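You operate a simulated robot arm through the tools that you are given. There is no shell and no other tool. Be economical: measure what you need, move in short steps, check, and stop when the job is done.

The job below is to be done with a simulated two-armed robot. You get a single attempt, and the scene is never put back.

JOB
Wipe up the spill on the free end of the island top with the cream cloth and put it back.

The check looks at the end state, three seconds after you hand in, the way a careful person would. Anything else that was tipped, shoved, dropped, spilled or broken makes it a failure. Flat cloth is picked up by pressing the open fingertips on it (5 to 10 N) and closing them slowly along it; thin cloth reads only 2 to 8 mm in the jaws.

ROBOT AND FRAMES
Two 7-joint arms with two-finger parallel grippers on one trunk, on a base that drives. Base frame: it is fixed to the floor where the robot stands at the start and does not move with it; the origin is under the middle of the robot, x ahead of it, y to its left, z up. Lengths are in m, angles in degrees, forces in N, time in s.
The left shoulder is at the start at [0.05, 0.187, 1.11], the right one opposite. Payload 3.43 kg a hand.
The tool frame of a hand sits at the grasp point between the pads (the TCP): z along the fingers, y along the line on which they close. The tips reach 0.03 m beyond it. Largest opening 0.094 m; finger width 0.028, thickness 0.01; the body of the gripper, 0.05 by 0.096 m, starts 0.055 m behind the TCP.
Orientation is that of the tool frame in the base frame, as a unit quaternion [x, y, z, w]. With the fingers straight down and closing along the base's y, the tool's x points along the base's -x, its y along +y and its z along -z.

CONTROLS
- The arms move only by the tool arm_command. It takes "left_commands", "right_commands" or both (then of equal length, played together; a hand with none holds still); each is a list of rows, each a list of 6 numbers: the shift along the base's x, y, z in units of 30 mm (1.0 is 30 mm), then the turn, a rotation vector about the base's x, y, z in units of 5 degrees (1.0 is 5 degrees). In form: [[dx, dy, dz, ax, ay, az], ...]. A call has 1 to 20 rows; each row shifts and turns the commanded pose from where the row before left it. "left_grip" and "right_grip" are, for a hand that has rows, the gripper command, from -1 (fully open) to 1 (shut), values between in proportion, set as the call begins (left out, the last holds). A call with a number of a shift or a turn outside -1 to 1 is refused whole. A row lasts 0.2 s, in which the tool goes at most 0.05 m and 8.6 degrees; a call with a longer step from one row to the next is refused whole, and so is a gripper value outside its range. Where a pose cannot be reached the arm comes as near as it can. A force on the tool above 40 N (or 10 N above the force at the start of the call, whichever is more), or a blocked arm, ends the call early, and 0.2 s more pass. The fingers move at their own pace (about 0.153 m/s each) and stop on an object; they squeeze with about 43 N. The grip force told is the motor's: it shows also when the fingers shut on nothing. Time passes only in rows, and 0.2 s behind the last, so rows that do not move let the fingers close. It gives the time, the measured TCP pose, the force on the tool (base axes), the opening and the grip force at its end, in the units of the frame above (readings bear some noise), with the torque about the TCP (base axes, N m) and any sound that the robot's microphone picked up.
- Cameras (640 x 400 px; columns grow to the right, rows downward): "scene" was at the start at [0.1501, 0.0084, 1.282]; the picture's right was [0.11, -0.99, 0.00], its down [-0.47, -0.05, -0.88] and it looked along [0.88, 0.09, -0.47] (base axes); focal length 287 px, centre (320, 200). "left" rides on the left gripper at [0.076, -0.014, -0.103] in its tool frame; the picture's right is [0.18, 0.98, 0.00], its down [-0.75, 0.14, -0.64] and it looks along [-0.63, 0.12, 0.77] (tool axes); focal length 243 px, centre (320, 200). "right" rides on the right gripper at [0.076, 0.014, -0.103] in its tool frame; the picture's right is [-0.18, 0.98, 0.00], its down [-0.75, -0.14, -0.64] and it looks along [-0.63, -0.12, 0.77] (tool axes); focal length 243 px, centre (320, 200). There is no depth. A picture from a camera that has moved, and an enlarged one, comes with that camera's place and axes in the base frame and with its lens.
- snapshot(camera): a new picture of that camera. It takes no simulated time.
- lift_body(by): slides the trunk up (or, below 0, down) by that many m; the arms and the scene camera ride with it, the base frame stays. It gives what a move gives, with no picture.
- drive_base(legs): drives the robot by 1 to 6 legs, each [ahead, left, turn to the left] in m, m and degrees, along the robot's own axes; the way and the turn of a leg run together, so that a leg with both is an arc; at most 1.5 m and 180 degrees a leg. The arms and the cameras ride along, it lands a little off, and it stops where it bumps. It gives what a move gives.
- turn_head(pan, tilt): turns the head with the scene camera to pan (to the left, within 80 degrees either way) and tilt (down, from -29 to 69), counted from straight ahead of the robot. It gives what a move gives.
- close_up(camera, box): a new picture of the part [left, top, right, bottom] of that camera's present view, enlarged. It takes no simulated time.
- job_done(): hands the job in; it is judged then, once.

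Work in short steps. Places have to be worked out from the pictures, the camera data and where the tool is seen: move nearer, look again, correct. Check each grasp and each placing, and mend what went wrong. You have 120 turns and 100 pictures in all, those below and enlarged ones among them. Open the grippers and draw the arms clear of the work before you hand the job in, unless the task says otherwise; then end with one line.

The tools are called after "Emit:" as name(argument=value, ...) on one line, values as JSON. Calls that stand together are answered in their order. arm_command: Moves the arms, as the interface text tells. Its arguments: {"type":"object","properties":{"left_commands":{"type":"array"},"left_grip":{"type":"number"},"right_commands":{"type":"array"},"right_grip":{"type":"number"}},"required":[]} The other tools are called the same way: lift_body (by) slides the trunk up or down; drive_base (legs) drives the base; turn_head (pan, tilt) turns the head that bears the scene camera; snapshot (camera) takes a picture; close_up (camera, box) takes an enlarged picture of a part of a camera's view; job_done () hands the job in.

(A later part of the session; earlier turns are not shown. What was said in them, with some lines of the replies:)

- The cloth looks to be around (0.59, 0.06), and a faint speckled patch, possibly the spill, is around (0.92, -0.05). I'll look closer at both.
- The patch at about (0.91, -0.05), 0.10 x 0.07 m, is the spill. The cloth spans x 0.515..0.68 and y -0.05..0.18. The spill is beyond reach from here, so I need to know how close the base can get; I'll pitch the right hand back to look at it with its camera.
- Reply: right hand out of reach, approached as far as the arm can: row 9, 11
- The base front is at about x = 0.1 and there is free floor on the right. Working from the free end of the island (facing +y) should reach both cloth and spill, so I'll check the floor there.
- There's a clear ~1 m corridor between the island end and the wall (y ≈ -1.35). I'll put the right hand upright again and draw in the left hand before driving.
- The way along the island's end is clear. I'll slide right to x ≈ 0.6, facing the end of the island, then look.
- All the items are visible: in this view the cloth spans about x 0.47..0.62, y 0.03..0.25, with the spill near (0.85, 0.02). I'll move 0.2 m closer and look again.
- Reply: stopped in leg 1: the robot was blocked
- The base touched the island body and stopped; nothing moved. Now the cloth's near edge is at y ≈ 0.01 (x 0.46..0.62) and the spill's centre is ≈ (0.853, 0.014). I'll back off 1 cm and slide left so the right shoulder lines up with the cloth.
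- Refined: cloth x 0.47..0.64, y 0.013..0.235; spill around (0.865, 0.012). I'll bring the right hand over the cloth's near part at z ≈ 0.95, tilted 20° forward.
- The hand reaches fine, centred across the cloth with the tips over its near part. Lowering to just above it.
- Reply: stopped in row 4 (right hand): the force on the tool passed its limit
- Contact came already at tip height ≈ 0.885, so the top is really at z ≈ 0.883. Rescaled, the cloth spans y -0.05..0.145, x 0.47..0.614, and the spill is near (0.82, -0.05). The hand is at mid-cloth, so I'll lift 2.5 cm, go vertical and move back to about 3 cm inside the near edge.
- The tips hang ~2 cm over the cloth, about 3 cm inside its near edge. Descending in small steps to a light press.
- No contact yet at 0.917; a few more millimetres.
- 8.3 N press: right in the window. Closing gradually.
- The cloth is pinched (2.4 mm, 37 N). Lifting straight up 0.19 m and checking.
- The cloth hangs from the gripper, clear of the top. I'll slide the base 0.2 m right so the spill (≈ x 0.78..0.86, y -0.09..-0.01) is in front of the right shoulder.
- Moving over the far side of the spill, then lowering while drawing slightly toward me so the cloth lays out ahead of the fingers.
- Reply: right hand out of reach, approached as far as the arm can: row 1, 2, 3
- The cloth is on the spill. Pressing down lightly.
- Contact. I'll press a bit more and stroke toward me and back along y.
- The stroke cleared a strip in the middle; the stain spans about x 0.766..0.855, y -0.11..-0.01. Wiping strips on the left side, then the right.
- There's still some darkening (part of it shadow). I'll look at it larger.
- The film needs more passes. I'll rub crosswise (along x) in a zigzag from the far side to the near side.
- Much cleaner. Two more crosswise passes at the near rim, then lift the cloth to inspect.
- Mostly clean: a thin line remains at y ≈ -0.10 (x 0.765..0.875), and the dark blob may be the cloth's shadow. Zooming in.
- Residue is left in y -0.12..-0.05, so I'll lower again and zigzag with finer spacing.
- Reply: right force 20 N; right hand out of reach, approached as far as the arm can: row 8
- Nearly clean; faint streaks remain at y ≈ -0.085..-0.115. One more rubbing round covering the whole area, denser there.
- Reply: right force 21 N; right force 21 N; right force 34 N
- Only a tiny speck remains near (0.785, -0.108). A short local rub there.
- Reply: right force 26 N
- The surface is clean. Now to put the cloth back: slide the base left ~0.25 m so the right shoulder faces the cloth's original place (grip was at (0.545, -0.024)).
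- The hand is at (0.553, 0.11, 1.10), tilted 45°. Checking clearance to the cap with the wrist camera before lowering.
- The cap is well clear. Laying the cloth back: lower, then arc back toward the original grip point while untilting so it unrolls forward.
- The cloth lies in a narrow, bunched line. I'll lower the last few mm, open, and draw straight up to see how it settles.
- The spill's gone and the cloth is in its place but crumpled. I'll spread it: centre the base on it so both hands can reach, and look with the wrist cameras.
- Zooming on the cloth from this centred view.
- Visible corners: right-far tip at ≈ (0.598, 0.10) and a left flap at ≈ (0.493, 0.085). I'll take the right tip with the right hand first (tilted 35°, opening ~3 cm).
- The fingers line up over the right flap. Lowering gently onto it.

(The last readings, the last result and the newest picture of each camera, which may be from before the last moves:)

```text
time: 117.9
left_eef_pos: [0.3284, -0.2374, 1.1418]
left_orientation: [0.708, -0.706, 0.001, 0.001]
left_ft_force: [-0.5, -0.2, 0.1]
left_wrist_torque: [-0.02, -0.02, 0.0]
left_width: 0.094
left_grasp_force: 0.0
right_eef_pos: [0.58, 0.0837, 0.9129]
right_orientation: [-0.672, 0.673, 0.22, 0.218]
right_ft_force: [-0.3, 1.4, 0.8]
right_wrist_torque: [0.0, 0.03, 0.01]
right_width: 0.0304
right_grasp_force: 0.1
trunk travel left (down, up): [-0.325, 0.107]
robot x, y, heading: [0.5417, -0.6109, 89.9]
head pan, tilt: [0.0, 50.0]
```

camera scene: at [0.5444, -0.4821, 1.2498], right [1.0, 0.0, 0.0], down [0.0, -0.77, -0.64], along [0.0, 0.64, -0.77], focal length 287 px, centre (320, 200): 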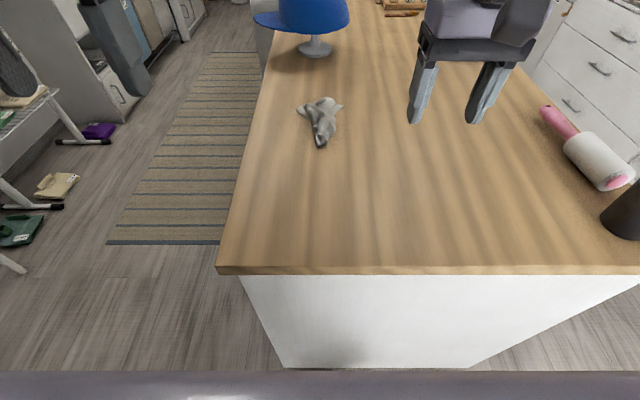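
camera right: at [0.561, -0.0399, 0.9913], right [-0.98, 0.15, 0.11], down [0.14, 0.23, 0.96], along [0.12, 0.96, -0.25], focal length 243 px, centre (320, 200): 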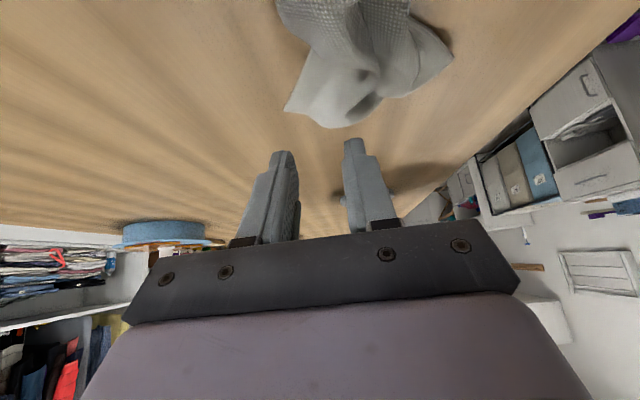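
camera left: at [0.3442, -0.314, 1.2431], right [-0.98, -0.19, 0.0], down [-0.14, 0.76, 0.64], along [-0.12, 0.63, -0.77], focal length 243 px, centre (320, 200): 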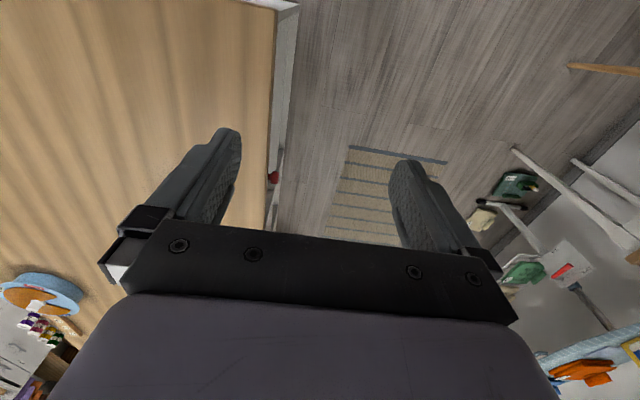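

Emit:
arm_command(right_commands=[[0, 0, -0.1, 0, 0, 0], [0, 0, -0.07, 0, 0, 0], [0, 0, 0, 0, 0, 0]])

Emit:
close_up(camera="scene", box=[284, 85, 364, 155])

```text
time: 118.7
left_eef_pos: [0.3279, -0.2395, 1.1418]
left_orientation: [0.708, -0.706, 0.0, 0.0]
left_ft_force: [0.5, 0.2, -0.5]
left_wrist_torque: [0.01, 0.0, 0.02]
left_width: 0.0938
left_grasp_force: 0.1
right_eef_pos: [0.5779, 0.0843, 0.9129]
right_orientation: [-0.671, 0.672, 0.223, 0.219]
right_ft_force: [1.4, -1.0, 20.2]
right_wrist_torque: [0.1, 0.37, 0.01]
right_width: 0.0294
right_grasp_force: 0.1
trunk travel left (down, up): [-0.325, 0.107]
robot x, y, heading: [0.5424, -0.6158, 89.9]
head pan, tilt: [0.0, 50.0]
```

```text
5.71 times, centred on (324, 120) of scene
camera zoom: at [0.5438, -0.4846, 1.2504], right [1.0, 0.0, 0.0], down [0.0, -0.76, -0.64], along [0.0, 0.64, -0.76], focal length 1640 px, centre (297, 657)
```

zoom: 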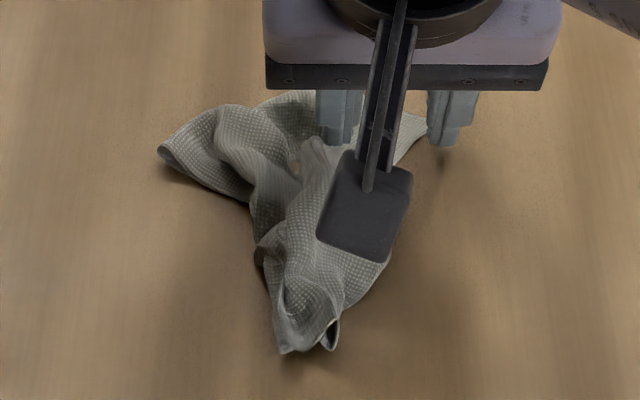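

20 N is a bit high; easing 2 mm and closing slowly.

Emit:
arm_command(right_commands=[[0, 0, 0.07, 0, 0, 0]], right_grip=0.6)

Emit:
arm_command(right_commands=[[0, 0, 0, 0, 0, 0], [0, 0, 0, 0, 0, 0]], right_grip=0.8)

Emit:
arm_command(right_commands=[[0, 0, 0, 0, 0, 0], [0, 0, 0, 0, 0, 0], [0, 0, 0, 0, 0, 0]], right_grip=1)

Emit:
arm_command(right_commands=[[0, -0.2, 0.6, 0, 0, 0], [0.2, -0.2, 0.6, 0, 0, 0], [0.5, -0.2, 0.6, 0, 0, 0], [0.5, -0.2, 0.6, 0, 0, 0], [0, 0, 0, 0, 0, 0]])

Emit:
close_up(camera="scene", box=[264, 60, 392, 160])

```text
time: 119.1
left_eef_pos: [0.3282, -0.2388, 1.1413]
left_orientation: [0.708, -0.706, 0.0, 0.001]
left_ft_force: [-0.8, 0.0, -0.1]
left_wrist_torque: [0.01, 0.0, -0.01]
left_width: 0.0939
left_grasp_force: 0.0
right_eef_pos: [0.5785, 0.0817, 0.9143]
right_orientation: [0.672, -0.672, -0.222, -0.218]
right_ft_force: [-0.9, 1.4, 17.3]
right_wrist_torque: [0.16, 0.3, 0.0]
right_width: 0.0196
right_grasp_force: 0.7
trunk travel left (down, up): [-0.325, 0.107]
robot x, y, heading: [0.545, -0.6171, 90.0]
head pan, tilt: [0.0, 50.0]
```

```text
time: 119.7
left_eef_pos: [0.329, -0.2401, 1.1417]
left_orientation: [0.708, -0.706, -0.001, 0.0]
left_ft_force: [0.2, -0.3, 0.2]
left_wrist_torque: [0.03, 0.03, 0.02]
left_width: 0.0939
left_grasp_force: 0.0
right_eef_pos: [0.5802, 0.0836, 0.9139]
right_orientation: [-0.671, 0.673, 0.221, 0.221]
right_ft_force: [2.3, -3.3, 18.1]
right_wrist_torque: [0.04, 0.11, -0.01]
right_width: 0.0086
right_grasp_force: 0.0
trunk travel left (down, up): [-0.325, 0.107]
robot x, y, heading: [0.5424, -0.6172, 89.6]
head pan, tilt: [0.0, 50.0]
```

```text
time: 120.5
left_eef_pos: [0.3277, -0.2388, 1.1417]
left_orientation: [0.708, -0.706, 0.0, 0.0]
left_ft_force: [0.2, 0.4, -0.7]
left_wrist_torque: [-0.01, 0.0, -0.01]
left_width: 0.0941
left_grasp_force: 0.0
right_eef_pos: [0.5798, 0.0826, 0.9137]
right_orientation: [0.672, -0.672, -0.222, -0.218]
right_ft_force: [-1.8, -1.1, 17.8]
right_wrist_torque: [0.06, 0.19, -0.01]
right_width: 0.0016
right_grasp_force: 36.6
trunk travel left (down, up): [-0.325, 0.107]
robot x, y, heading: [0.5451, -0.6134, 90.1]
head pan, tilt: [0.0, 50.0]
```

```text
time: 121.7
left_eef_pos: [0.3293, -0.2361, 1.1415]
left_orientation: [0.708, -0.706, 0.001, 0.002]
left_ft_force: [0.6, 0.2, 0.3]
left_wrist_torque: [0.03, 0.02, 0.01]
left_width: 0.0937
left_grasp_force: 0.2
right_eef_pos: [0.6153, 0.0616, 0.9851]
right_orientation: [-0.672, 0.673, 0.219, 0.218]
right_ft_force: [-0.1, -1.0, -0.2]
right_wrist_torque: [0.0, 0.0, 0.0]
right_width: 0.0013
right_grasp_force: 36.1
trunk travel left (down, up): [-0.325, 0.107]
robot x, y, heading: [0.5414, -0.62, 90.0]
head pan, tilt: [0.0, 50.0]
```

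```text
4.00 times, centred on (328, 110) of scene
camera zoom: at [0.5437, -0.4821, 1.2498], right [1.0, 0.0, 0.0], down [0.0, -0.77, -0.64], along [0.0, 0.64, -0.77], focal length 1148 px, centre (288, 560)
```

zoom: 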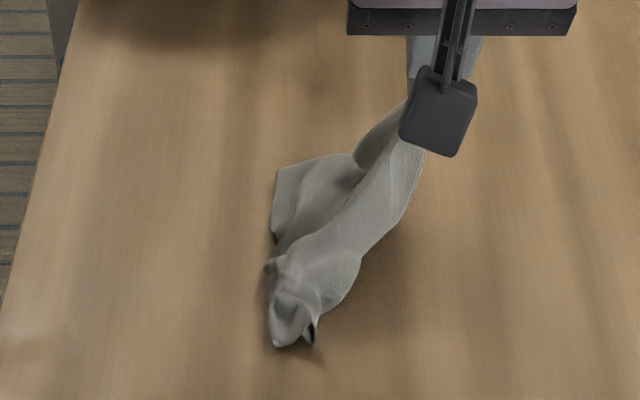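

The right corner is held. I'll lift so the cloth hangs out its creases and see where the other corners go.

Emit:
arm_command(right_commands=[[0, -0.4, 0.8, -0.6, 0, 0], [0, -0.4, 0.8, -0.6, 0, 0], [0, -0.4, 0.8, -0.6, 0, 0], [0, -0.4, 0.8, -0.6, 0, 0], [0, -0.4, 0.8, -0.6, 0, 0], [0, -0.4, 0.8, -0.6, 0, 0], [0, -0.4, 0.6, -0.6, 0, 0], [0, -0.3, 0.3, -0.6, 0, 0], [0, 0, 0, 0, 0, 0], [0, 0, 0, 0, 0, 0]])

Emit:
snapshot(camera="scene")

```text
time: 123.9
left_eef_pos: [0.3287, -0.2391, 1.1405]
left_orientation: [0.708, -0.706, 0.001, 0.001]
left_ft_force: [0.3, 0.0, -0.2]
left_wrist_torque: [-0.02, -0.01, 0.02]
left_width: 0.094
left_grasp_force: 0.1
right_eef_pos: [0.6153, -0.0353, 1.154]
right_orientation: [-0.702, 0.704, 0.074, 0.073]
right_ft_force: [-0.2, 0.4, -0.1]
right_wrist_torque: [0.02, 0.03, 0.01]
right_width: 0.0019
right_grasp_force: 36.5
trunk travel left (down, up): [-0.325, 0.107]
robot x, y, heading: [0.5409, -0.6167, 90.0]
head pan, tilt: [0.0, 50.0]
```

```text
49 pictures are left
camera scene: at [0.5437, -0.4821, 1.2498], right [1.0, 0.0, 0.0], down [0.0, -0.77, -0.64], along [0.0, 0.64, -0.77], focal length 287 px, centre (320, 200)
```

scene: 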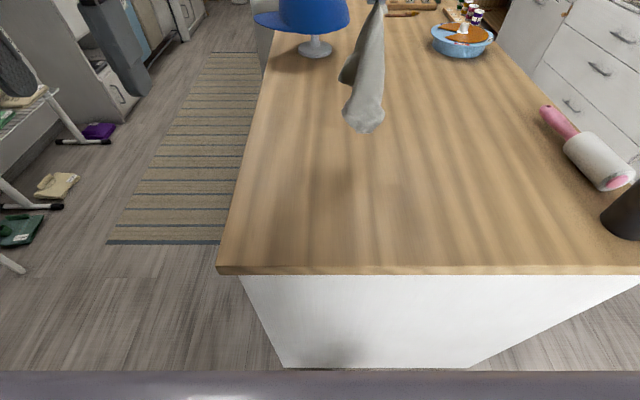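

Now laying it along its original diagonal: start over the far-left, lower while drawing toward the near-right corner spot (0.61, -0.045).

Emit:
arm_command(right_commands=[[-0.58, 0.64, -0.1, 1, 0, 0], [-0.58, 0.64, -0.1, 1, 0, 0], [-0.58, 0.64, -0.1, 1, 0, 0], [-0.58, 0.64, -0.2, 1, 0, 0], [-0.58, 0.64, -0.2, 1, 0, 0], [-0.58, 0.64, -0.3, 1, 0, 0], [0, 0, 0, 0, 0, 0], [0.317, -0.4, -0.3, -0.84, 0, 0], [0.317, -0.4, -0.4, -0.84, 0, 0], [0.317, -0.4, -0.5, -0.84, 0, 0], [0.317, -0.4, -0.6, -0.84, 0, 0], [0.317, -0.4, -0.7, -0.84, 0, 0], [0.317, -0.4, -0.8, -0.84, 0, 0], [0.317, -0.4, -0.85, -0.84, 0, 0], [0.317, -0.4, -0.85, -0.84, 0, 0], [0.317, -0.4, -0.85, -0.84, 0, 0], [0.317, -0.4, -0.6, -0.84, 0, 0], [0, 0, 0, 0, 0, 0]])

Emit:
close_up(camera="scene", box=[264, 60, 424, 160])

```text
time: 127.7
left_eef_pos: [0.3286, -0.2369, 1.1403]
left_orientation: [0.708, -0.706, 0.001, 0.002]
left_ft_force: [0.5, -0.4, 0.8]
left_wrist_torque: [0.0, 0.01, 0.01]
left_width: 0.0938
left_grasp_force: 0.1
right_eef_pos: [0.6197, -0.0588, 0.9252]
right_orientation: [-0.707, 0.708, 0.001, -0.001]
right_ft_force: [0.0, 0.2, 0.2]
right_wrist_torque: [0.01, 0.04, -0.01]
right_width: 0.0021
right_grasp_force: 36.1
right hand out of reach, approached as far as the arm can: row 3, 5
trunk travel left (down, up): [-0.325, 0.107]
robot x, y, heading: [0.5417, -0.6145, 90.3]
head pan, tilt: [0.0, 50.0]
```

```text
4.00 times, centred on (344, 110) of scene
camera zoom: at [0.5437, -0.4821, 1.2498], right [1.0, 0.0, 0.0], down [0.0, -0.77, -0.64], along [0.0, 0.64, -0.77], focal length 1148 px, centre (224, 560)
```

zoom: 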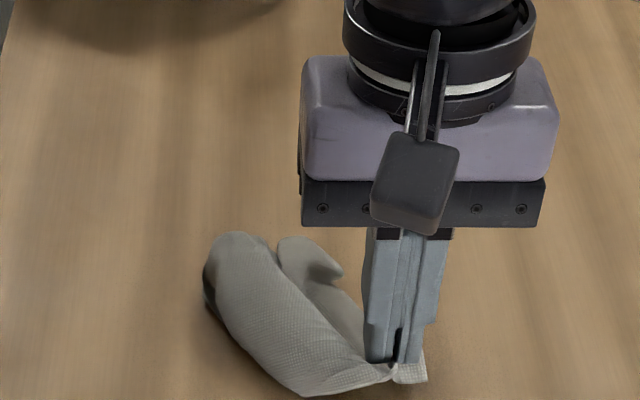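

It lies broader now. Lowering the last centimetre, releasing and drawing back to look.

Emit:
arm_command(right_commands=[[0, 0, -0.3, 0, 0, 0], [0, 0, 0, 0, 0, 0]])

Emit:
arm_command(right_commands=[[0, 0, 0, 0, 0, 0], [0, 0, 0, 0, 0, 0]], right_grip=0.4)

Emit:
arm_command(right_commands=[[0, 0, 0.3, 0, 0, 0], [0, 0, 0.6, 0, 0, 0], [0.5, 0, 0.9, 0, 0, 0], [0.9, -0.4, 0.9, 0, 0, 0], [0.9, -0.4, 0.9, 0, 0, 0], [0.9, -0.4, 0.9, 0, 0, 0], [0.9, -0.4, 0, 0, 0, 0], [0, 0, 0, 0, 0, 0]])

Emit:
close_up(camera="scene", box=[264, 60, 424, 160])

```text
time: 128.3
left_eef_pos: [0.3295, -0.2359, 1.1406]
left_orientation: [0.709, -0.705, 0.001, 0.001]
left_ft_force: [0.0, 0.4, -0.8]
left_wrist_torque: [0.0, 0.01, 0.0]
left_width: 0.0941
left_grasp_force: 0.1
right_eef_pos: [0.6217, -0.0571, 0.9178]
right_orientation: [-0.707, 0.707, 0.0, 0.0]
right_ft_force: [1.3, -0.6, 0.6]
right_wrist_torque: [0.01, 0.02, -0.06]
right_width: 0.0016
right_grasp_force: 36.3
trunk travel left (down, up): [-0.325, 0.107]
robot x, y, heading: [0.5437, -0.6167, 90.1]
head pan, tilt: [0.0, 50.0]
```

```text
time: 128.9
left_eef_pos: [0.3279, -0.2384, 1.1404]
left_orientation: [0.708, -0.706, 0.0, 0.002]
left_ft_force: [-0.7, -0.1, -0.9]
left_wrist_torque: [0.01, 0.02, 0.04]
left_width: 0.0941
left_grasp_force: 0.0
right_eef_pos: [0.6218, -0.0571, 0.9169]
right_orientation: [-0.706, 0.708, 0.001, -0.001]
right_ft_force: [0.2, 0.3, -0.4]
right_wrist_torque: [0.01, 0.0, -0.02]
right_width: 0.0282
right_grasp_force: 0.2
trunk travel left (down, up): [-0.325, 0.107]
robot x, y, heading: [0.5473, -0.6142, 90.1]
head pan, tilt: [0.0, 50.0]
```

```text
time: 130.7
left_eef_pos: [0.3283, -0.2373, 1.1408]
left_orientation: [0.708, -0.706, 0.001, 0.001]
left_ft_force: [0.2, -0.8, -0.2]
left_wrist_torque: [-0.01, 0.02, 0.03]
left_width: 0.0944
left_grasp_force: 0.1
right_eef_pos: [0.7446, -0.1079, 1.0558]
right_orientation: [-0.706, 0.708, 0.001, 0.0]
right_ft_force: [-0.5, 0.3, 0.4]
right_wrist_torque: [0.02, 0.0, 0.01]
right_width: 0.0281
right_grasp_force: 0.0
trunk travel left (down, up): [-0.325, 0.107]
robot x, y, heading: [0.5423, -0.614, 89.9]
head pan, tilt: [0.0, 50.0]
```

```text
4.00 times, centred on (344, 110) of scene
camera zoom: at [0.5436, -0.4821, 1.2498], right [1.0, 0.0, 0.0], down [0.0, -0.77, -0.64], along [0.0, 0.64, -0.77], focal length 1148 px, centre (224, 560)
```

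zoom: 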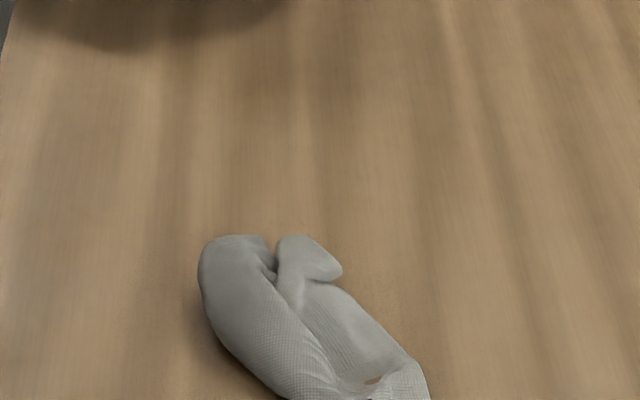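

Emit:
close_up(camera="scene", box=[294, 105, 390, 165])

```text
6.67 times, centred on (342, 135) of scene
camera zoom: at [0.5436, -0.4821, 1.2498], right [1.0, 0.0, 0.0], down [0.0, -0.77, -0.64], along [0.0, 0.64, -0.77], focal length 1913 px, centre (173, 633)
```

zoom: 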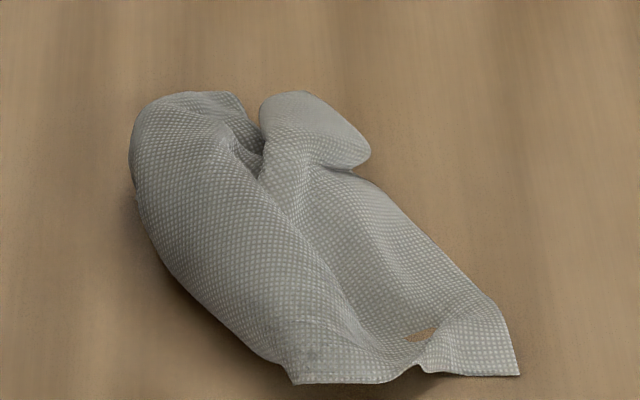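

The cloth has unrolled partly: about x 0.53..0.64, y -0.09..0.05, with its near hem facing me. For a two-handed spread I'll yaw both hands 90° (closing along y, bodies outward) and bring them to either side of it.

Emit:
arm_command(right_commands=[[0, 0, 0, 0, 0, 1], [0, 0, 0, 0, 0, 1], [0, 0, 0, 0, 0, 1], [0, 0, 0, 0, 0, 1], [0, 0, 0, 0, 0, 1], [0, 0, 0, 0, 0, 1], [0, 0, 0, 0, 0, 1], [0, 0, 0, 0, 0, 1], [0, 0, 0, 0, 0, 1], [0, 0, 0, 0, 0, 1], [0, 0, 0, 0, 0, 1], [0, 0, 0, 0, 0, 1], [0, 0, 0, 0, 0, 1], [0, 0, 0, 0, 0, 1], [0, 0, 0, 0, 0, 1], [0, 0, 0, 0, 0, 1], [0, 0, 0, 0, 0, 1], [0, 0, 0, 0, 0, 1]], left_commands=[[0.2, 0.29, -0.15, 0, 0, -1], [0.2, 0.29, -0.15, 0, 0, -1], [0.2, 0.29, -0.15, 0, 0, -1], [0.2, 0.29, -0.15, 0, 0, -1], [0.2, 0.29, -0.15, 0, 0, -1], [0.2, 0.29, -0.15, 0, 0, -1], [0.2, 0.29, -0.15, 0, 0, -1], [0.2, 0.29, -0.15, 0, 0, -1], [0.2, 0.29, -0.15, 0, 0, -1], [0.2, 0.29, -0.15, 0, 0, -1], [0.2, 0.29, -0.15, 0, 0, -1], [0.2, 0.29, -0.15, 0, 0, -1], [0.2, 0.29, -0.15, 0, 0, -1], [0.2, 0.29, -0.15, 0, 0, -1], [0.2, 0.29, -0.15, 0, 0, -1], [0.2, 0.29, -0.15, 0, 0, -1], [0.2, 0.29, -0.15, 0, 0, -1], [0.2, 0.29, -0.15, 0, 0, -1]], left_grip=0.3, right_grip=0.3)

Emit:
snapshot(camera="scene")

```text
time: 134.5
left_eef_pos: [0.4573, -0.2966, 1.0386]
left_orientation: [-0.003, 1.0, 0.0, -0.002]
left_ft_force: [-0.2, 0.6, 0.3]
left_wrist_torque: [-0.01, 0.01, 0.0]
left_width: 0.0328
left_grasp_force: 0.1
left hand out of reach, approached as far as the arm can: row 11, 12, 13, 14, 15, 16, 17, 18
right_eef_pos: [0.7455, -0.1571, 1.0395]
right_orientation: [0.939, -0.343, 0.0, -0.002]
right_ft_force: [-0.2, -0.6, -0.1]
right_wrist_torque: [0.01, -0.01, -0.02]
right_width: 0.0326
right_grasp_force: 0.1
right hand out of reach, approached as far as the arm can: row 9, 10, 11, 12, 13, 14, 15, 16, 17, 18
trunk travel left (down, up): [-0.325, 0.107]
robot x, y, heading: [0.5438, -0.6138, 89.8]
head pan, tilt: [0.0, 50.0]
```

```text
45 pictures are left
camera scene: at [0.5437, -0.4823, 1.2498], right [1.0, 0.0, 0.0], down [0.0, -0.77, -0.64], along [0.0, 0.64, -0.77], focal length 287 px, centre (320, 200)
```

scene: 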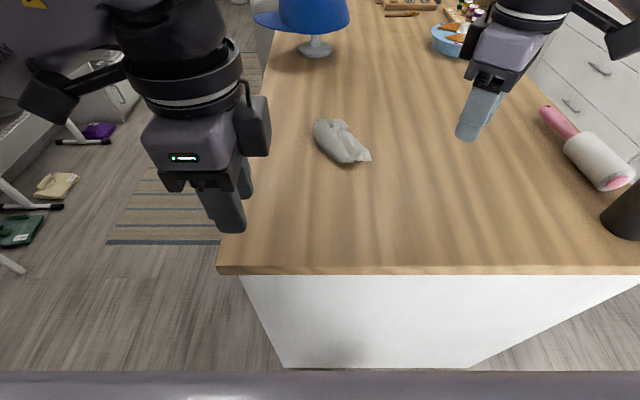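

Yaw in this direction is limited, so I'll undo it and instead re-lay the cloth one-handed by its other near corner, which should spread it and bring it back over its spot.

Emit:
arm_command(right_commands=[[0, 0, 0, 0, 0, -1], [0, 0, 0, 0, 0, -1], [0, 0, 0, 0, 0, -1], [0, 0, 0, 0, 0, -1], [0, 0, 0, 0, 0, -1], [0, 0, 0, 0, 0, -1], [0, 0, 0, 0, 0, -1], [0, 0, 0, 0, 0, -1], [0, 0, 0, 0, 0, -1], [0, 0, 0, 0, 0, -1], [0, 0, 0, 0, 0, -1], [0, 0, 0, 0, 0, -1], [0, 0, 0, 0, 0, -1], [0, 0, 0, 0, 0, -1], [0, 0, 0, 0, 0, -1], [0, 0, 0, 0, 0, -1], [0, 0, 0, 0, 0, -1], [0, 0, 0, 0, 0, -1]], left_commands=[[-0.3, -0.29, 0.15, 0, 0, 1], [-0.3, -0.29, 0.15, 0, 0, 1], [-0.3, -0.29, 0.15, 0, 0, 1], [-0.3, -0.29, 0.15, 0, 0, 1], [-0.3, -0.29, 0.15, 0, 0, 1], [-0.3, -0.29, 0.15, 0, 0, 1], [-0.3, -0.29, 0.15, 0, 0, 1], [-0.3, -0.29, 0.15, 0, 0, 1], [-0.3, -0.29, 0.15, 0, 0, 1], [-0.3, -0.29, 0.15, 0, 0, 1], [-0.3, -0.29, 0.15, 0, 0, 1], [-0.3, -0.29, 0.15, 0, 0, 1], [-0.3, -0.29, 0.15, 0, 0, 1], [-0.3, -0.29, 0.15, 0, 0, 1], [-0.3, -0.29, 0.15, 0, 0, 1], [-0.3, -0.29, 0.15, 0, 0, 1], [-0.2, -0.29, 0.15, 0, 0, 1], [0, -0.29, 0.15, 0, 0, 1]])

Emit:
close_up(camera="scene", box=[294, 105, 390, 165])

```text
time: 138.3
left_eef_pos: [0.3071, -0.4536, 1.1203]
left_orientation: [0.709, -0.705, 0.0, 0.0]
left_ft_force: [0.0, 0.2, -0.4]
left_wrist_torque: [0.03, 0.02, -0.01]
left_width: 0.0328
left_grasp_force: 0.0
right_eef_pos: [0.7459, -0.158, 1.0407]
right_orientation: [-0.421, 0.907, 0.0, 0.001]
right_ft_force: [-0.6, -0.2, 0.3]
right_wrist_torque: [0.01, 0.01, -0.01]
right_width: 0.033
right_grasp_force: 0.1
trunk travel left (down, up): [-0.325, 0.107]
robot x, y, heading: [0.5425, -0.6115, 90.0]
head pan, tilt: [0.0, 50.0]
```

```text
6.67 times, centred on (342, 135) of scene
camera zoom: at [0.5439, -0.4821, 1.2498], right [1.0, 0.0, 0.0], down [0.0, -0.77, -0.64], along [0.0, 0.64, -0.77], focal length 1913 px, centre (173, 633)
```

zoom: 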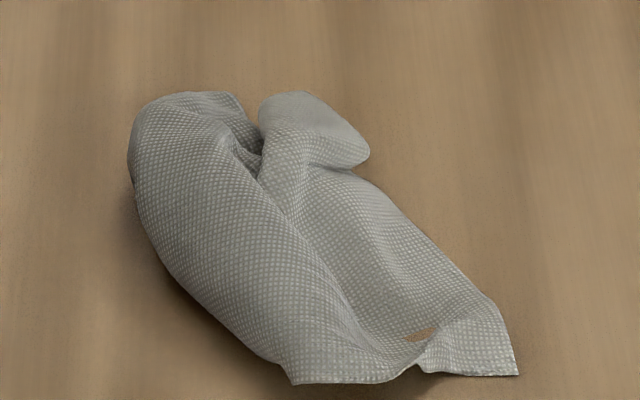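

The cloth hasn't moved. Returning the right hand's yaw and moving above the near-left hem corner at ≈ (0.585, -0.075).

Emit:
arm_command(right_commands=[[-0.66, 0.35, -0.3, 0, 0, 1], [-0.66, 0.35, -0.3, 0, 0, 1], [-0.66, 0.35, -0.3, 0, 0, 1], [-0.66, 0.35, -0.3, 0, 0, 1], [-0.66, 0.35, -0.3, 0, 0, 1], [-0.66, 0.35, -0.3, 0, 0, 1], [-0.66, 0.35, -0.3, 0, 0, 1], [-0.66, 0.35, -0.3, 0, 0, 1], [0, 0, 0, 0, 0, 0]])

Emit:
close_up(camera="scene", box=[294, 105, 390, 165])

```text
time: 140.3
left_eef_pos: [0.3072, -0.454, 1.1204]
left_orientation: [0.708, -0.706, 0.001, 0.001]
left_ft_force: [0.1, -0.2, 0.4]
left_wrist_torque: [-0.01, -0.02, -0.04]
left_width: 0.0326
left_grasp_force: 0.1
right_eef_pos: [0.5883, -0.0765, 0.9668]
right_orientation: [-0.706, 0.708, 0.0, 0.002]
right_ft_force: [0.0, -0.3, -0.1]
right_wrist_torque: [-0.01, 0.02, 0.02]
right_width: 0.0328
right_grasp_force: 0.0
trunk travel left (down, up): [-0.325, 0.107]
robot x, y, heading: [0.5394, -0.6163, 89.8]
head pan, tilt: [0.0, 50.0]
```

```text
6.67 times, centred on (342, 135) of scene
camera zoom: at [0.5439, -0.4821, 1.2498], right [1.0, 0.0, 0.0], down [0.0, -0.77, -0.64], along [0.0, 0.64, -0.77], focal length 1913 px, centre (173, 633)
```

zoom: 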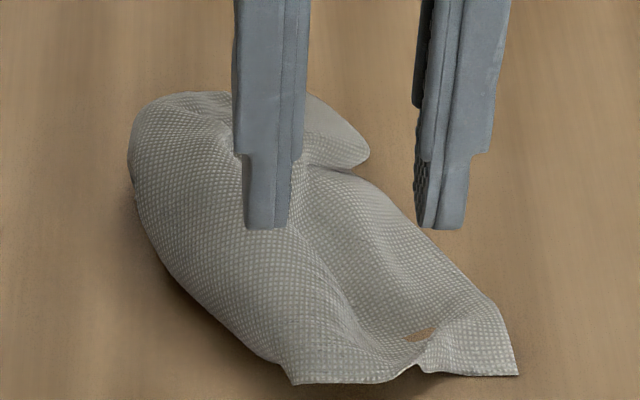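

The fingers look ~1 cm too near and right; shifting (-0.008, +0.012) and lowering.

Emit:
arm_command(right_commands=[[-0.27, 0.4, -0.4, 0, 0, 0], [0, 0, -0.5, 0, 0, 0], [0, 0, -0.5, 0, 0, 0], [0, 0, -0.2, 0, 0, 0], [0, 0, -0.1, 0, 0, 0], [0, 0, 0, 0, 0, 0]])

Emit:
close_up(camera="scene", box=[294, 105, 390, 165])

```text
time: 141.7
left_eef_pos: [0.3082, -0.4546, 1.1202]
left_orientation: [0.708, -0.706, 0.002, 0.002]
left_ft_force: [0.1, 0.1, 0.3]
left_wrist_torque: [0.0, 0.0, 0.03]
left_width: 0.033
left_grasp_force: 0.1
right_eef_pos: [0.5808, -0.0638, 0.9165]
right_orientation: [-0.706, 0.708, 0.0, 0.002]
right_ft_force: [-0.4, -0.8, -0.2]
right_wrist_torque: [-0.01, 0.02, 0.01]
right_width: 0.0328
right_grasp_force: 0.0
trunk travel left (down, up): [-0.325, 0.107]
robot x, y, heading: [0.5395, -0.6189, 89.9]
head pan, tilt: [0.0, 50.0]
```

```text
6.67 times, centred on (342, 135) of scene
camera zoom: at [0.5438, -0.4821, 1.2498], right [1.0, 0.0, 0.0], down [0.0, -0.77, -0.64], along [0.0, 0.64, -0.77], focal length 1913 px, centre (173, 633)
```

zoom: 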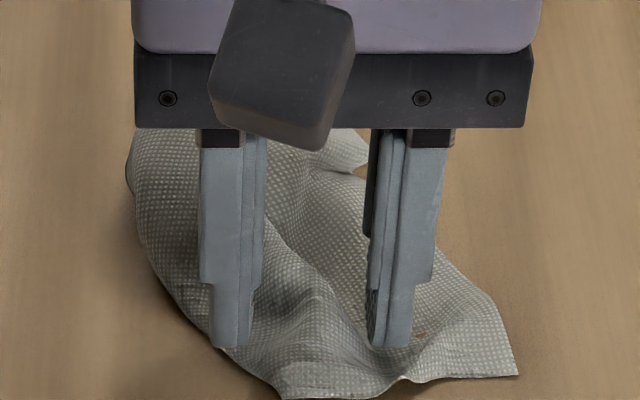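

Well placed. Pressing the last few millimetres.

Emit:
arm_command(right_commands=[[0, 0, -0.1, 0, 0, 0], [0, 0, -0.07, 0, 0, 0], [0, 0, 0, 0, 0, 0]])

Emit:
arm_command(right_commands=[[0, 0, 0, 0, 0, 0]], right_grip=0.6)

Emit:
arm_command(right_commands=[[0, 0, 0, 0, 0, 0], [0, 0, 0, 0, 0, 0]], right_grip=0.85)

Emit:
arm_command(right_commands=[[0, 0, 0, 0, 0, 0], [0, 0, 0, 0, 0, 0], [0, 0, 0, 0, 0, 0]], right_grip=1)

Emit:
arm_command(right_commands=[[0, 0, 0.6, 0, 0, 0], [0, 0, 0.8, 0, 0, 0], [0, 0, 0.8, 0, 0, 0], [0, 0, 0.8, 0, 0, 0], [0, 0, 0.8, 0, 0, 0], [0, 0, 0.8, 0, 0, 0], [0, 0, 0.8, 0, 0, 0], [0, 0, 0.8, 0, 0, 0], [0, 0, 0.8, 0, 0, 0], [0, 0, 0.6, 0, 0, 0], [0, 0, 0, 0, 0, 0]])

Emit:
snapshot(camera="scene")

```text
time: 142.5
left_eef_pos: [0.3075, -0.454, 1.1213]
left_orientation: [0.708, -0.706, 0.0, 0.001]
left_ft_force: [0.0, 0.3, -0.2]
left_wrist_torque: [0.0, 0.01, -0.01]
left_width: 0.0331
left_grasp_force: 0.0
right_eef_pos: [0.5802, -0.0647, 0.9129]
right_orientation: [-0.706, 0.708, -0.001, 0.002]
right_ft_force: [-0.3, 0.1, 1.8]
right_wrist_torque: [0.01, 0.06, 0.0]
right_width: 0.0327
right_grasp_force: 0.0
trunk travel left (down, up): [-0.325, 0.107]
robot x, y, heading: [0.5425, -0.618, 89.9]
head pan, tilt: [0.0, 50.0]
```

```text
time: 142.9
left_eef_pos: [0.3073, -0.4531, 1.1215]
left_orientation: [0.709, -0.706, 0.001, 0.001]
left_ft_force: [0.6, 0.1, -0.7]
left_wrist_torque: [0.02, -0.01, -0.02]
left_width: 0.0329
left_grasp_force: 0.1
right_eef_pos: [0.58, -0.0634, 0.9122]
right_orientation: [-0.706, 0.708, 0.0, 0.001]
right_ft_force: [-0.1, 0.4, 1.9]
right_wrist_torque: [0.01, -0.02, 0.01]
right_width: 0.0189
right_grasp_force: 0.0
trunk travel left (down, up): [-0.325, 0.107]
robot x, y, heading: [0.5413, -0.6141, 90.1]
head pan, tilt: [0.0, 50.0]
```

```text
time: 143.5
left_eef_pos: [0.3082, -0.4535, 1.1212]
left_orientation: [0.709, -0.705, 0.002, 0.001]
left_ft_force: [-0.6, 0.2, 0.1]
left_wrist_torque: [0.0, 0.01, 0.04]
left_width: 0.0326
left_grasp_force: 0.0
right_eef_pos: [0.5794, -0.0636, 0.9126]
right_orientation: [-0.707, 0.708, 0.001, 0.002]
right_ft_force: [-0.5, -0.4, 2.1]
right_wrist_torque: [0.01, 0.01, 0.01]
right_width: 0.0074
right_grasp_force: 0.2
trunk travel left (down, up): [-0.325, 0.107]
robot x, y, heading: [0.5453, -0.6172, 89.9]
head pan, tilt: [0.0, 50.0]
```

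```text
time: 144.3
left_eef_pos: [0.3068, -0.4549, 1.1196]
left_orientation: [0.708, -0.706, 0.001, 0.0]
left_ft_force: [0.3, 0.3, 0.0]
left_wrist_torque: [-0.01, 0.0, 0.03]
left_width: 0.0332
left_grasp_force: 0.0
right_eef_pos: [0.5795, -0.0632, 0.9125]
right_orientation: [-0.706, 0.708, -0.001, 0.001]
right_ft_force: [0.5, -0.5, 2.8]
right_wrist_torque: [-0.02, 0.0, -0.02]
right_width: 0.0021
right_grasp_force: 37.1
trunk travel left (down, up): [-0.325, 0.107]
robot x, y, heading: [0.5467, -0.6154, 89.8]
head pan, tilt: [0.0, 50.0]
```

```text
time: 146.7
left_eef_pos: [0.3071, -0.4531, 1.1195]
left_orientation: [0.709, -0.705, 0.001, 0.001]
left_ft_force: [-0.5, 0.4, 0.2]
left_wrist_torque: [0.05, -0.01, 0.0]
left_width: 0.0328
left_grasp_force: 0.0
right_eef_pos: [0.582, -0.0632, 1.1383]
right_orientation: [-0.707, 0.708, 0.0, 0.002]
right_ft_force: [-0.2, 0.3, 0.1]
right_wrist_torque: [-0.02, 0.0, -0.02]
right_width: 0.002
right_grasp_force: 37.1
right hand out of reach, approached as far as the arm can: row 10
trunk travel left (down, up): [-0.325, 0.107]
robot x, y, heading: [0.5463, -0.6154, 90.0]
head pan, tilt: [0.0, 50.0]
```

```text
41 pictures are left
camera scene: at [0.5437, -0.4821, 1.2498], right [1.0, 0.0, 0.0], down [0.0, -0.77, -0.64], along [0.0, 0.64, -0.77], focal length 287 px, centre (320, 200)
```

scene: 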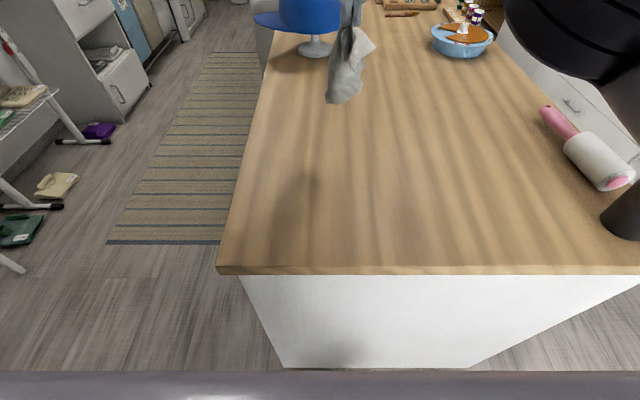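

Held and hanging. I'll shift the base left again for maximum forward reach before laying it out.

Emit:
drive_base(legs=[[0, 0.16, 0]])

Emit:
arm_command(right_commands=[[0.7, 0.3, -0.1, 1, 0, 0], [0.7, 0.5, -0.1, 1, 0, 0], [0.7, 0.7, -0.1, 1, 0, 0], [0.7, 0.7, -0.1, 1, 0, 0], [0.7, 0.7, 0, 1, 0, 0], [0.5, 0.7, 0, 1, 0, 0], [0, 0.7, 0, 1, 0, 0], [0, 0.8, 0, 1, 0, 0], [0, 0.8, 0, 1, 0, 0], [0, 0.8, 0, 1, 0, 0], [0, 0.5, 0, 0, 0, 0], [0, 0, 0, 0, 0, 0]])

Emit:
snapshot(camera="scene")

```text
time: 148.1
left_eef_pos: [0.1535, -0.4539, 1.1194]
left_orientation: [0.708, -0.706, 0.001, 0.001]
left_ft_force: [-0.9, -0.2, -0.1]
left_wrist_torque: [0.01, -0.03, 0.01]
left_width: 0.0329
left_grasp_force: 0.0
right_eef_pos: [0.4273, -0.0643, 1.1381]
right_orientation: [-0.707, 0.708, -0.001, 0.002]
right_ft_force: [-0.6, 0.3, 0.2]
right_wrist_torque: [0.01, -0.02, -0.02]
right_width: 0.002
right_grasp_force: 37.2
trunk travel left (down, up): [-0.325, 0.107]
robot x, y, heading: [0.3871, -0.6175, 90.0]
head pan, tilt: [0.0, 50.0]
```

```text
time: 150.7
left_eef_pos: [0.1531, -0.4536, 1.1211]
left_orientation: [0.708, -0.706, 0.001, 0.001]
left_ft_force: [0.1, -0.6, 0.2]
left_wrist_torque: [0.0, -0.04, 0.01]
left_width: 0.0329
left_grasp_force: 0.0
right_eef_pos: [0.5494, 0.1428, 1.1252]
right_orientation: [-0.64, 0.641, 0.299, 0.3]
right_ft_force: [-0.4, -0.3, -0.1]
right_wrist_torque: [-0.01, -0.05, 0.0]
right_width: 0.002
right_grasp_force: 37.0
right hand out of reach, approached as far as the arm can: row 11
trunk travel left (down, up): [-0.325, 0.107]
robot x, y, heading: [0.3898, -0.6178, 89.9]
head pan, tilt: [0.0, 50.0]
```

```text
40 pictures are left
camera scene: at [0.3902, -0.4822, 1.2498], right [1.0, 0.0, 0.0], down [0.0, -0.77, -0.64], along [0.0, 0.64, -0.77], focal length 287 px, centre (320, 200)
```

scene: 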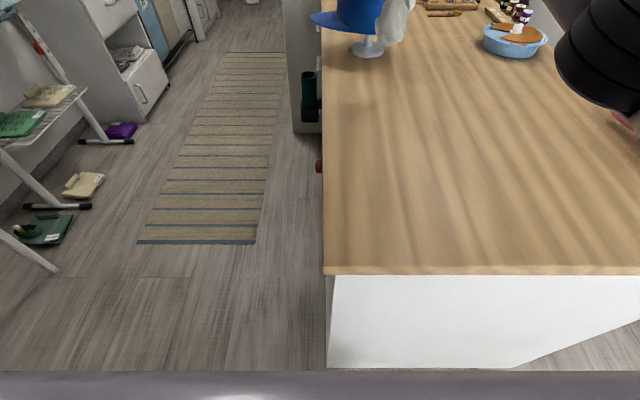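

Laying it again: arc down and toward me from (0.55, 0.14) to (0.525, -0.03).

Emit:
arm_command(right_commands=[[0, 0, -0.5, 0, 0, 0], [0, -0.7, -0.15, -0.833, 0, 0], [-0.07, -0.7, -0.25, -0.833, 0, 0], [-0.07, -0.7, -0.35, -0.833, 0, 0], [-0.07, -0.65, -0.45, -0.833, 0, 0], [-0.07, -0.6, -0.5, -0.833, 0, 0], [-0.07, -0.55, -0.55, -0.833, 0, 0], [-0.07, -0.5, -0.6, -0.833, 0, 0], [-0.07, -0.4, -0.65, -0.833, 0, 0], [-0.07, -0.35, -0.7, -0.833, 0, 0], [-0.07, -0.3, -0.75, -0.833, 0, 0], [-0.07, -0.2, -0.75, -0.833, 0, 0], [-0.07, -0.12, -0.5, -0.833, 0, 0], [0, 0, 0, 0, 0, 0]])

Emit:
close_up(camera="scene", box=[320, 60, 480, 160])

```text
time: 153.7
left_eef_pos: [0.1555, -0.4534, 1.1201]
left_orientation: [0.709, -0.706, 0.001, 0.001]
left_ft_force: [0.4, -0.3, 0.2]
left_wrist_torque: [-0.01, 0.01, 0.04]
left_width: 0.0329
left_grasp_force: 0.1
right_eef_pos: [0.527, -0.0323, 0.9241]
right_orientation: [-0.706, 0.708, -0.001, 0.001]
right_ft_force: [0.0, -0.2, 0.2]
right_wrist_torque: [0.0, -0.02, 0.01]
right_width: 0.0021
right_grasp_force: 36.6
trunk travel left (down, up): [-0.325, 0.107]
robot x, y, heading: [0.3883, -0.6112, 90.1]
head pan, tilt: [0.0, 50.0]
```

```text
4.00 times, centred on (400, 110) of scene
camera zoom: at [0.3903, -0.4823, 1.2498], right [1.0, 0.0, 0.0], down [0.0, -0.77, -0.64], along [0.0, 0.64, -0.77], focal length 1148 px, centre (0, 560)
```

zoom: 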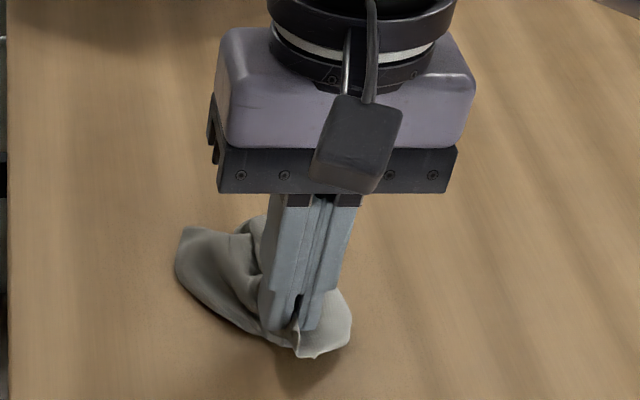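

The cloth ended ~5 cm nearer than its old centre (0.543, 0.048). I'll lift it again and lay it the same way but ending at y ≈ +0.015, x ≈ 0.55.

Emit:
arm_command(right_commands=[[0, 0, 0.8, 0, 0, 0], [0, 0, 0.9, 0, 0, 0], [0, 0, 0.9, 0, 0, 0], [0, 0, 0.9, 0, 0, 0], [0, 0, 0.9, 0, 0, 0], [0, 0, 0.9, 0, 0, 0], [0.2, 0.5, 0.5, 1, 0, 0], [0.2, 0.6, 0.4, 1, 0, 0], [0.2, 0.6, 0, 1, 0, 0], [0.2, 0.6, 0, 1, 0, 0], [0.2, 0.6, 0, 1, 0, 0], [0, 0.6, 0, 1, 0, 0], [0, 0.6, 0, 1, 0, 0], [0, 0.6, 0, 1, 0, 0], [0, 0.6, 0, 1, 0, 0], [0, 0.5, 0, 1, 0, 0], [0, 0, 0, 0, 0, 0], [0, 0, 0, 0, 0, 0]])

Emit:
snapshot(camera="right")

```text
time: 157.5
left_eef_pos: [0.1534, -0.4549, 1.1206]
left_orientation: [0.709, -0.706, 0.002, 0.001]
left_ft_force: [-0.2, 0.3, 0.0]
left_wrist_torque: [0.0, 0.03, 0.02]
left_width: 0.0328
left_grasp_force: 0.1
right_eef_pos: [0.5551, 0.1417, 1.1102]
right_orientation: [-0.639, 0.642, 0.299, 0.301]
right_ft_force: [0.8, -0.1, -0.1]
right_wrist_torque: [0.01, -0.03, 0.03]
right_width: 0.0022
right_grasp_force: 37.2
trunk travel left (down, up): [-0.325, 0.107]
robot x, y, heading: [0.3874, -0.6177, 90.2]
head pan, tilt: [0.0, 50.0]
```

```text
38 pictures are left
camera right: at [0.5407, 0.0136, 1.1177], right [-0.98, 0.12, 0.14], down [0.14, -0.01, 0.99], along [0.12, 0.99, -0.01], focal length 243 px, centre (320, 200)
```

right: 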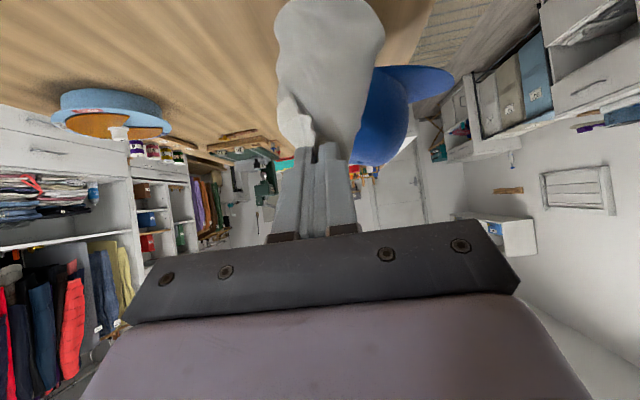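

The cloth hangs wide now and the cap is clear. Lowering and laying it out.

Emit:
arm_command(right_commands=[[0, 0, -0.6, 0, 0, 0], [0, 0, -0.6, 0, 0, 0], [0, -0.6, -0.1, -0.91, 0, 0], [0, -0.6, -0.2, -0.91, 0, 0], [0, -0.55, -0.3, -0.91, 0, 0], [0, -0.5, -0.4, -0.91, 0, 0], [0, -0.45, -0.5, -0.91, 0, 0], [0, -0.4, -0.55, -0.91, 0, 0], [0, -0.35, -0.6, -0.91, 0, 0], [0, -0.3, -0.65, -0.91, 0, 0], [0, -0.25, -0.7, -0.91, 0, 0], [0, -0.15, -0.7, -0.91, 0, 0], [0, -0.08, -0.5, -0.91, 0, 0], [0, 0, 0, 0, 0, 0]])

Emit:
arm_command(right_commands=[[0, 0, 0, 0, 0, 0], [0, 0, 0, 0, 0, 0]], right_grip=0.4)

Emit:
arm_command(right_commands=[[0, 0, 0.3, 0, 0, 0], [0, 0, 0.6, 0, 0, 0], [0, 0, 0.9, 0, 0, 0], [0, -0.4, 0.9, 0, 0, 0], [0.5, -0.9, 0.9, 0, 0, 0], [0.9, -0.9, 0.9, 0, 0, 0], [0.9, -0.9, 0, 0, 0, 0], [0.9, -0.9, 0, 0, 0, 0], [0.9, -0.9, 0, 0, 0, 0], [0, 0, 0, 0, 0, 0]])

Emit:
snapshot(camera="scene")

Emit:
close_up(camera="scene", box=[340, 70, 452, 140])

```text
time: 160.5
left_eef_pos: [0.155, -0.4535, 1.1188]
left_orientation: [0.708, -0.706, 0.002, 0.002]
left_ft_force: [0.1, -0.3, -0.7]
left_wrist_torque: [-0.02, -0.02, 0.01]
left_width: 0.0329
left_grasp_force: 0.1
right_eef_pos: [0.5576, 0.015, 0.9167]
right_orientation: [0.707, -0.707, 0.0, -0.001]
right_ft_force: [-0.2, 0.1, 0.6]
right_wrist_torque: [-0.02, 0.05, -0.01]
right_width: 0.0021
right_grasp_force: 36.4
trunk travel left (down, up): [-0.325, 0.107]
robot x, y, heading: [0.3866, -0.6159, 90.0]
head pan, tilt: [0.0, 50.0]
```

```text
time: 161.1
left_eef_pos: [0.1545, -0.4545, 1.1208]
left_orientation: [0.708, -0.706, 0.001, 0.002]
left_ft_force: [0.2, -0.7, 0.0]
left_wrist_torque: [-0.02, -0.03, -0.01]
left_width: 0.0328
left_grasp_force: 0.1
right_eef_pos: [0.5571, 0.0152, 0.9176]
right_orientation: [-0.706, 0.708, 0.0, 0.001]
right_ft_force: [0.6, -0.1, 1.2]
right_wrist_torque: [-0.02, 0.02, -0.02]
right_width: 0.0282
right_grasp_force: 0.0
trunk travel left (down, up): [-0.325, 0.107]
robot x, y, heading: [0.3931, -0.6178, 90.2]
head pan, tilt: [0.0, 50.0]
```

```text
time: 163.3
left_eef_pos: [0.154, -0.4553, 1.1198]
left_orientation: [0.708, -0.706, 0.001, 0.0]
left_ft_force: [0.3, -0.6, -0.9]
left_wrist_torque: [-0.01, -0.02, -0.01]
left_width: 0.033
left_grasp_force: 0.0
right_eef_pos: [0.6536, -0.0692, 1.0126]
right_orientation: [-0.706, 0.708, 0.0, 0.002]
right_ft_force: [-0.2, 0.6, 0.6]
right_wrist_torque: [-0.01, -0.02, 0.0]
right_width: 0.0283
right_grasp_force: 0.0
right hand out of reach, approached as far as the arm can: row 3, 4, 5, 6
trunk travel left (down, up): [-0.325, 0.107]
robot x, y, heading: [0.3908, -0.6203, 90.0]
head pan, tilt: [0.0, 50.0]
```

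```text
37 pictures are left
camera scene: at [0.3896, -0.4822, 1.2498], right [1.0, 0.0, 0.0], down [0.0, -0.77, -0.64], along [0.0, 0.64, -0.77], focal length 287 px, centre (320, 200)
```

scene: 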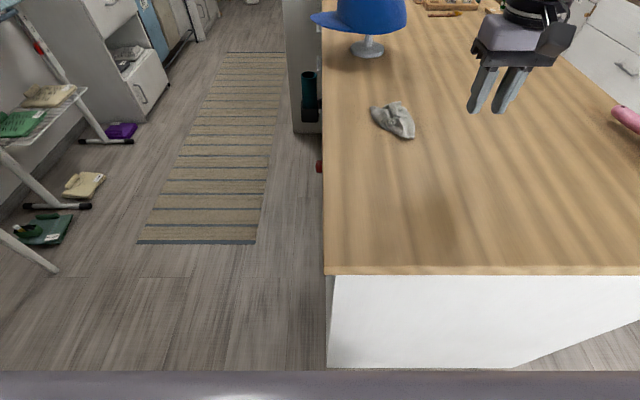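

```text
5.71 times, centred on (396, 105) of scene
camera zoom: at [0.3896, -0.4822, 1.2498], right [1.0, 0.0, 0.0], down [0.0, -0.77, -0.64], along [0.0, 0.64, -0.77], focal length 1640 px, centre (-114, 743)
```

zoom: 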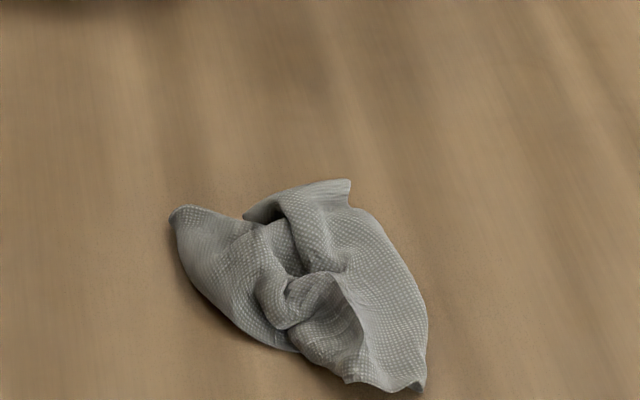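

The cloth now lies within its original footprint, centred at ≈ (0.543, 0.045). I'll open both grippers, raise and draw back the right arm, and give the spill area and the rest a final look.

Emit:
arm_command(right_commands=[[0, 0, 0.8, 0, 0, 0], [0, -0.5, 0.8, 0, 0, 0], [0, -0.8, 0.8, 0, 0, 0], [0, -0.9, 0.5, 0, 0, 0], [-0.3, -0.9, 0, 0, 0, 0], [-0.3, -0.9, 0, 0, 0, 0], [-0.3, -0.9, 0, 0, 0, 0], [-0.3, -0.9, 0, 0, 0, 0], [-0.3, -0.9, 0, 0, 0, 0], [-0.3, -0.9, 0, 0, 0, 0], [0, -0.5, 0, 0, 0, 0], [0, 0, 0, 0, 0, 0]], left_commands=[[0, 0, 0, 0, 0, 0], [0, 0, 0, 0, 0, 0], [0, 0, 0, 0, 0, 0], [0, 0, 0, 0, 0, 0], [0, 0, 0, 0, 0, 0], [0, 0, 0, 0, 0, 0], [0, 0, 0, 0, 0, 0], [0, 0, 0, 0, 0, 0], [0, 0, 0, 0, 0, 0], [0, 0, 0, 0, 0, 0], [0, 0, 0, 0, 0, 0], [0, 0, 0, 0, 0, 0]], right_grip=-1, left_grip=-1)

Emit:
drive_base(legs=[[0, -0.3, 0]])

Emit:
snapshot(camera="scene")

Emit:
close_up(camera="scene", box=[300, 100, 460, 200])

```text
time: 165.9
left_eef_pos: [0.1556, -0.4534, 1.1204]
left_orientation: [0.708, -0.706, 0.0, 0.001]
left_ft_force: [0.5, 0.7, -0.4]
left_wrist_torque: [-0.01, -0.01, 0.03]
left_width: 0.0938
left_grasp_force: 0.0
right_eef_pos: [0.6008, -0.3149, 1.0977]
right_orientation: [-0.707, 0.707, -0.001, 0.001]
right_ft_force: [-0.4, -0.4, 0.5]
right_wrist_torque: [0.04, 0.0, 0.01]
right_width: 0.0943
right_grasp_force: 0.0
trunk travel left (down, up): [-0.325, 0.107]
robot x, y, heading: [0.3842, -0.6116, 90.3]
head pan, tilt: [0.0, 50.0]
```

```text
time: 167.9
left_eef_pos: [0.4451, -0.4528, 1.1213]
left_orientation: [0.708, -0.706, 0.001, 0.001]
left_ft_force: [-0.2, 0.8, 0.2]
left_wrist_torque: [0.02, -0.01, -0.07]
left_width: 0.0942
left_grasp_force: 0.1
right_eef_pos: [0.891, -0.3131, 1.0986]
right_orientation: [-0.707, 0.707, -0.002, 0.001]
right_ft_force: [-0.8, 0.2, -0.1]
right_wrist_torque: [0.03, 0.03, 0.02]
right_width: 0.0941
right_grasp_force: 0.0
trunk travel left (down, up): [-0.325, 0.107]
robot x, y, heading: [0.6803, -0.6119, 90.3]
head pan, tilt: [0.0, 50.0]
```

```text
35 pictures are left
camera scene: at [0.681, -0.4816, 1.2498], right [1.0, 0.0, 0.0], down [0.0, -0.77, -0.64], along [0.0, 0.64, -0.77], focal length 287 px, centre (320, 200)
```

scene: 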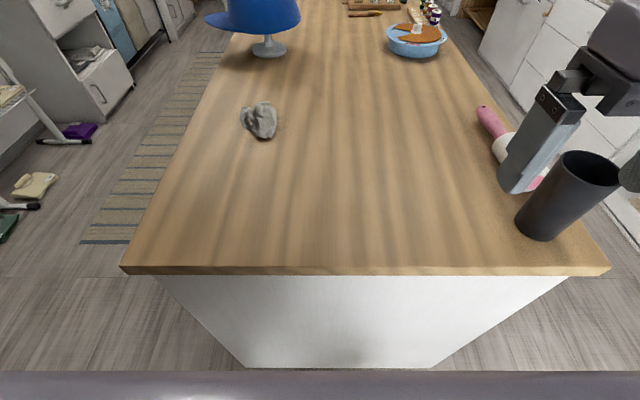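

```text
4.00 times, centred on (380, 150) of scene
camera zoom: at [0.681, -0.4816, 1.2498], right [1.0, 0.0, 0.0], down [0.0, -0.77, -0.64], along [0.0, 0.64, -0.77], focal length 1148 px, centre (80, 400)
```

zoom: 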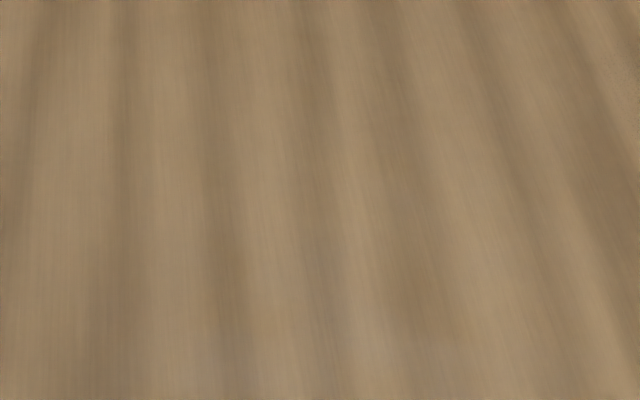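

The spill area is clean, the cloth is back in its spot, and nothing else has moved. Backing the robot straight away from the cup so the arms are clear.

Emit:
drive_base(legs=[[-0.15, 0, 0]])

Emit:
snapshot(camera="scene")

```text
time: 169.3
left_eef_pos: [0.4453, -0.6045, 1.1201]
left_orientation: [-0.707, 0.707, -0.001, 0.0]
left_ft_force: [0.4, -0.6, -0.1]
left_wrist_torque: [0.01, 0.02, 0.0]
left_width: 0.0941
left_grasp_force: 0.1
right_eef_pos: [0.8915, -0.4656, 1.1005]
right_orientation: [-0.706, 0.708, 0.0, 0.001]
right_ft_force: [-0.4, 0.2, 0.4]
right_wrist_torque: [-0.02, -0.04, 0.01]
right_width: 0.094
right_grasp_force: 0.1
trunk travel left (down, up): [-0.325, 0.107]
robot x, y, heading: [0.6828, -0.7646, 89.9]
head pan, tilt: [0.0, 50.0]
```

```text
33 pictures are left
camera scene: at [0.6811, -0.6328, 1.2499], right [1.0, 0.0, 0.0], down [0.0, -0.77, -0.64], along [0.0, 0.64, -0.77], focal length 287 px, centre (320, 200)
```

scene: 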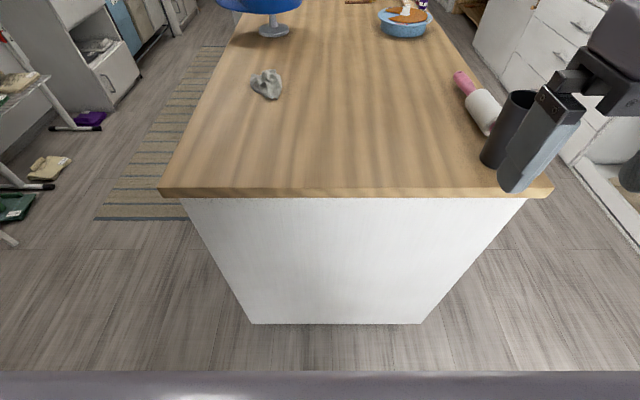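

The top is dry, the cup and roller are still standing where they were, and the cloth is back at its place. Handing in.

Emit:
job_done()

```text
The job is handed in.
```

I wiped the spill off the island top and put the cream cloth back on its original spot, but it is lying crumpled there rather than flat as it was at the start; nothing else looks tipped or moved.
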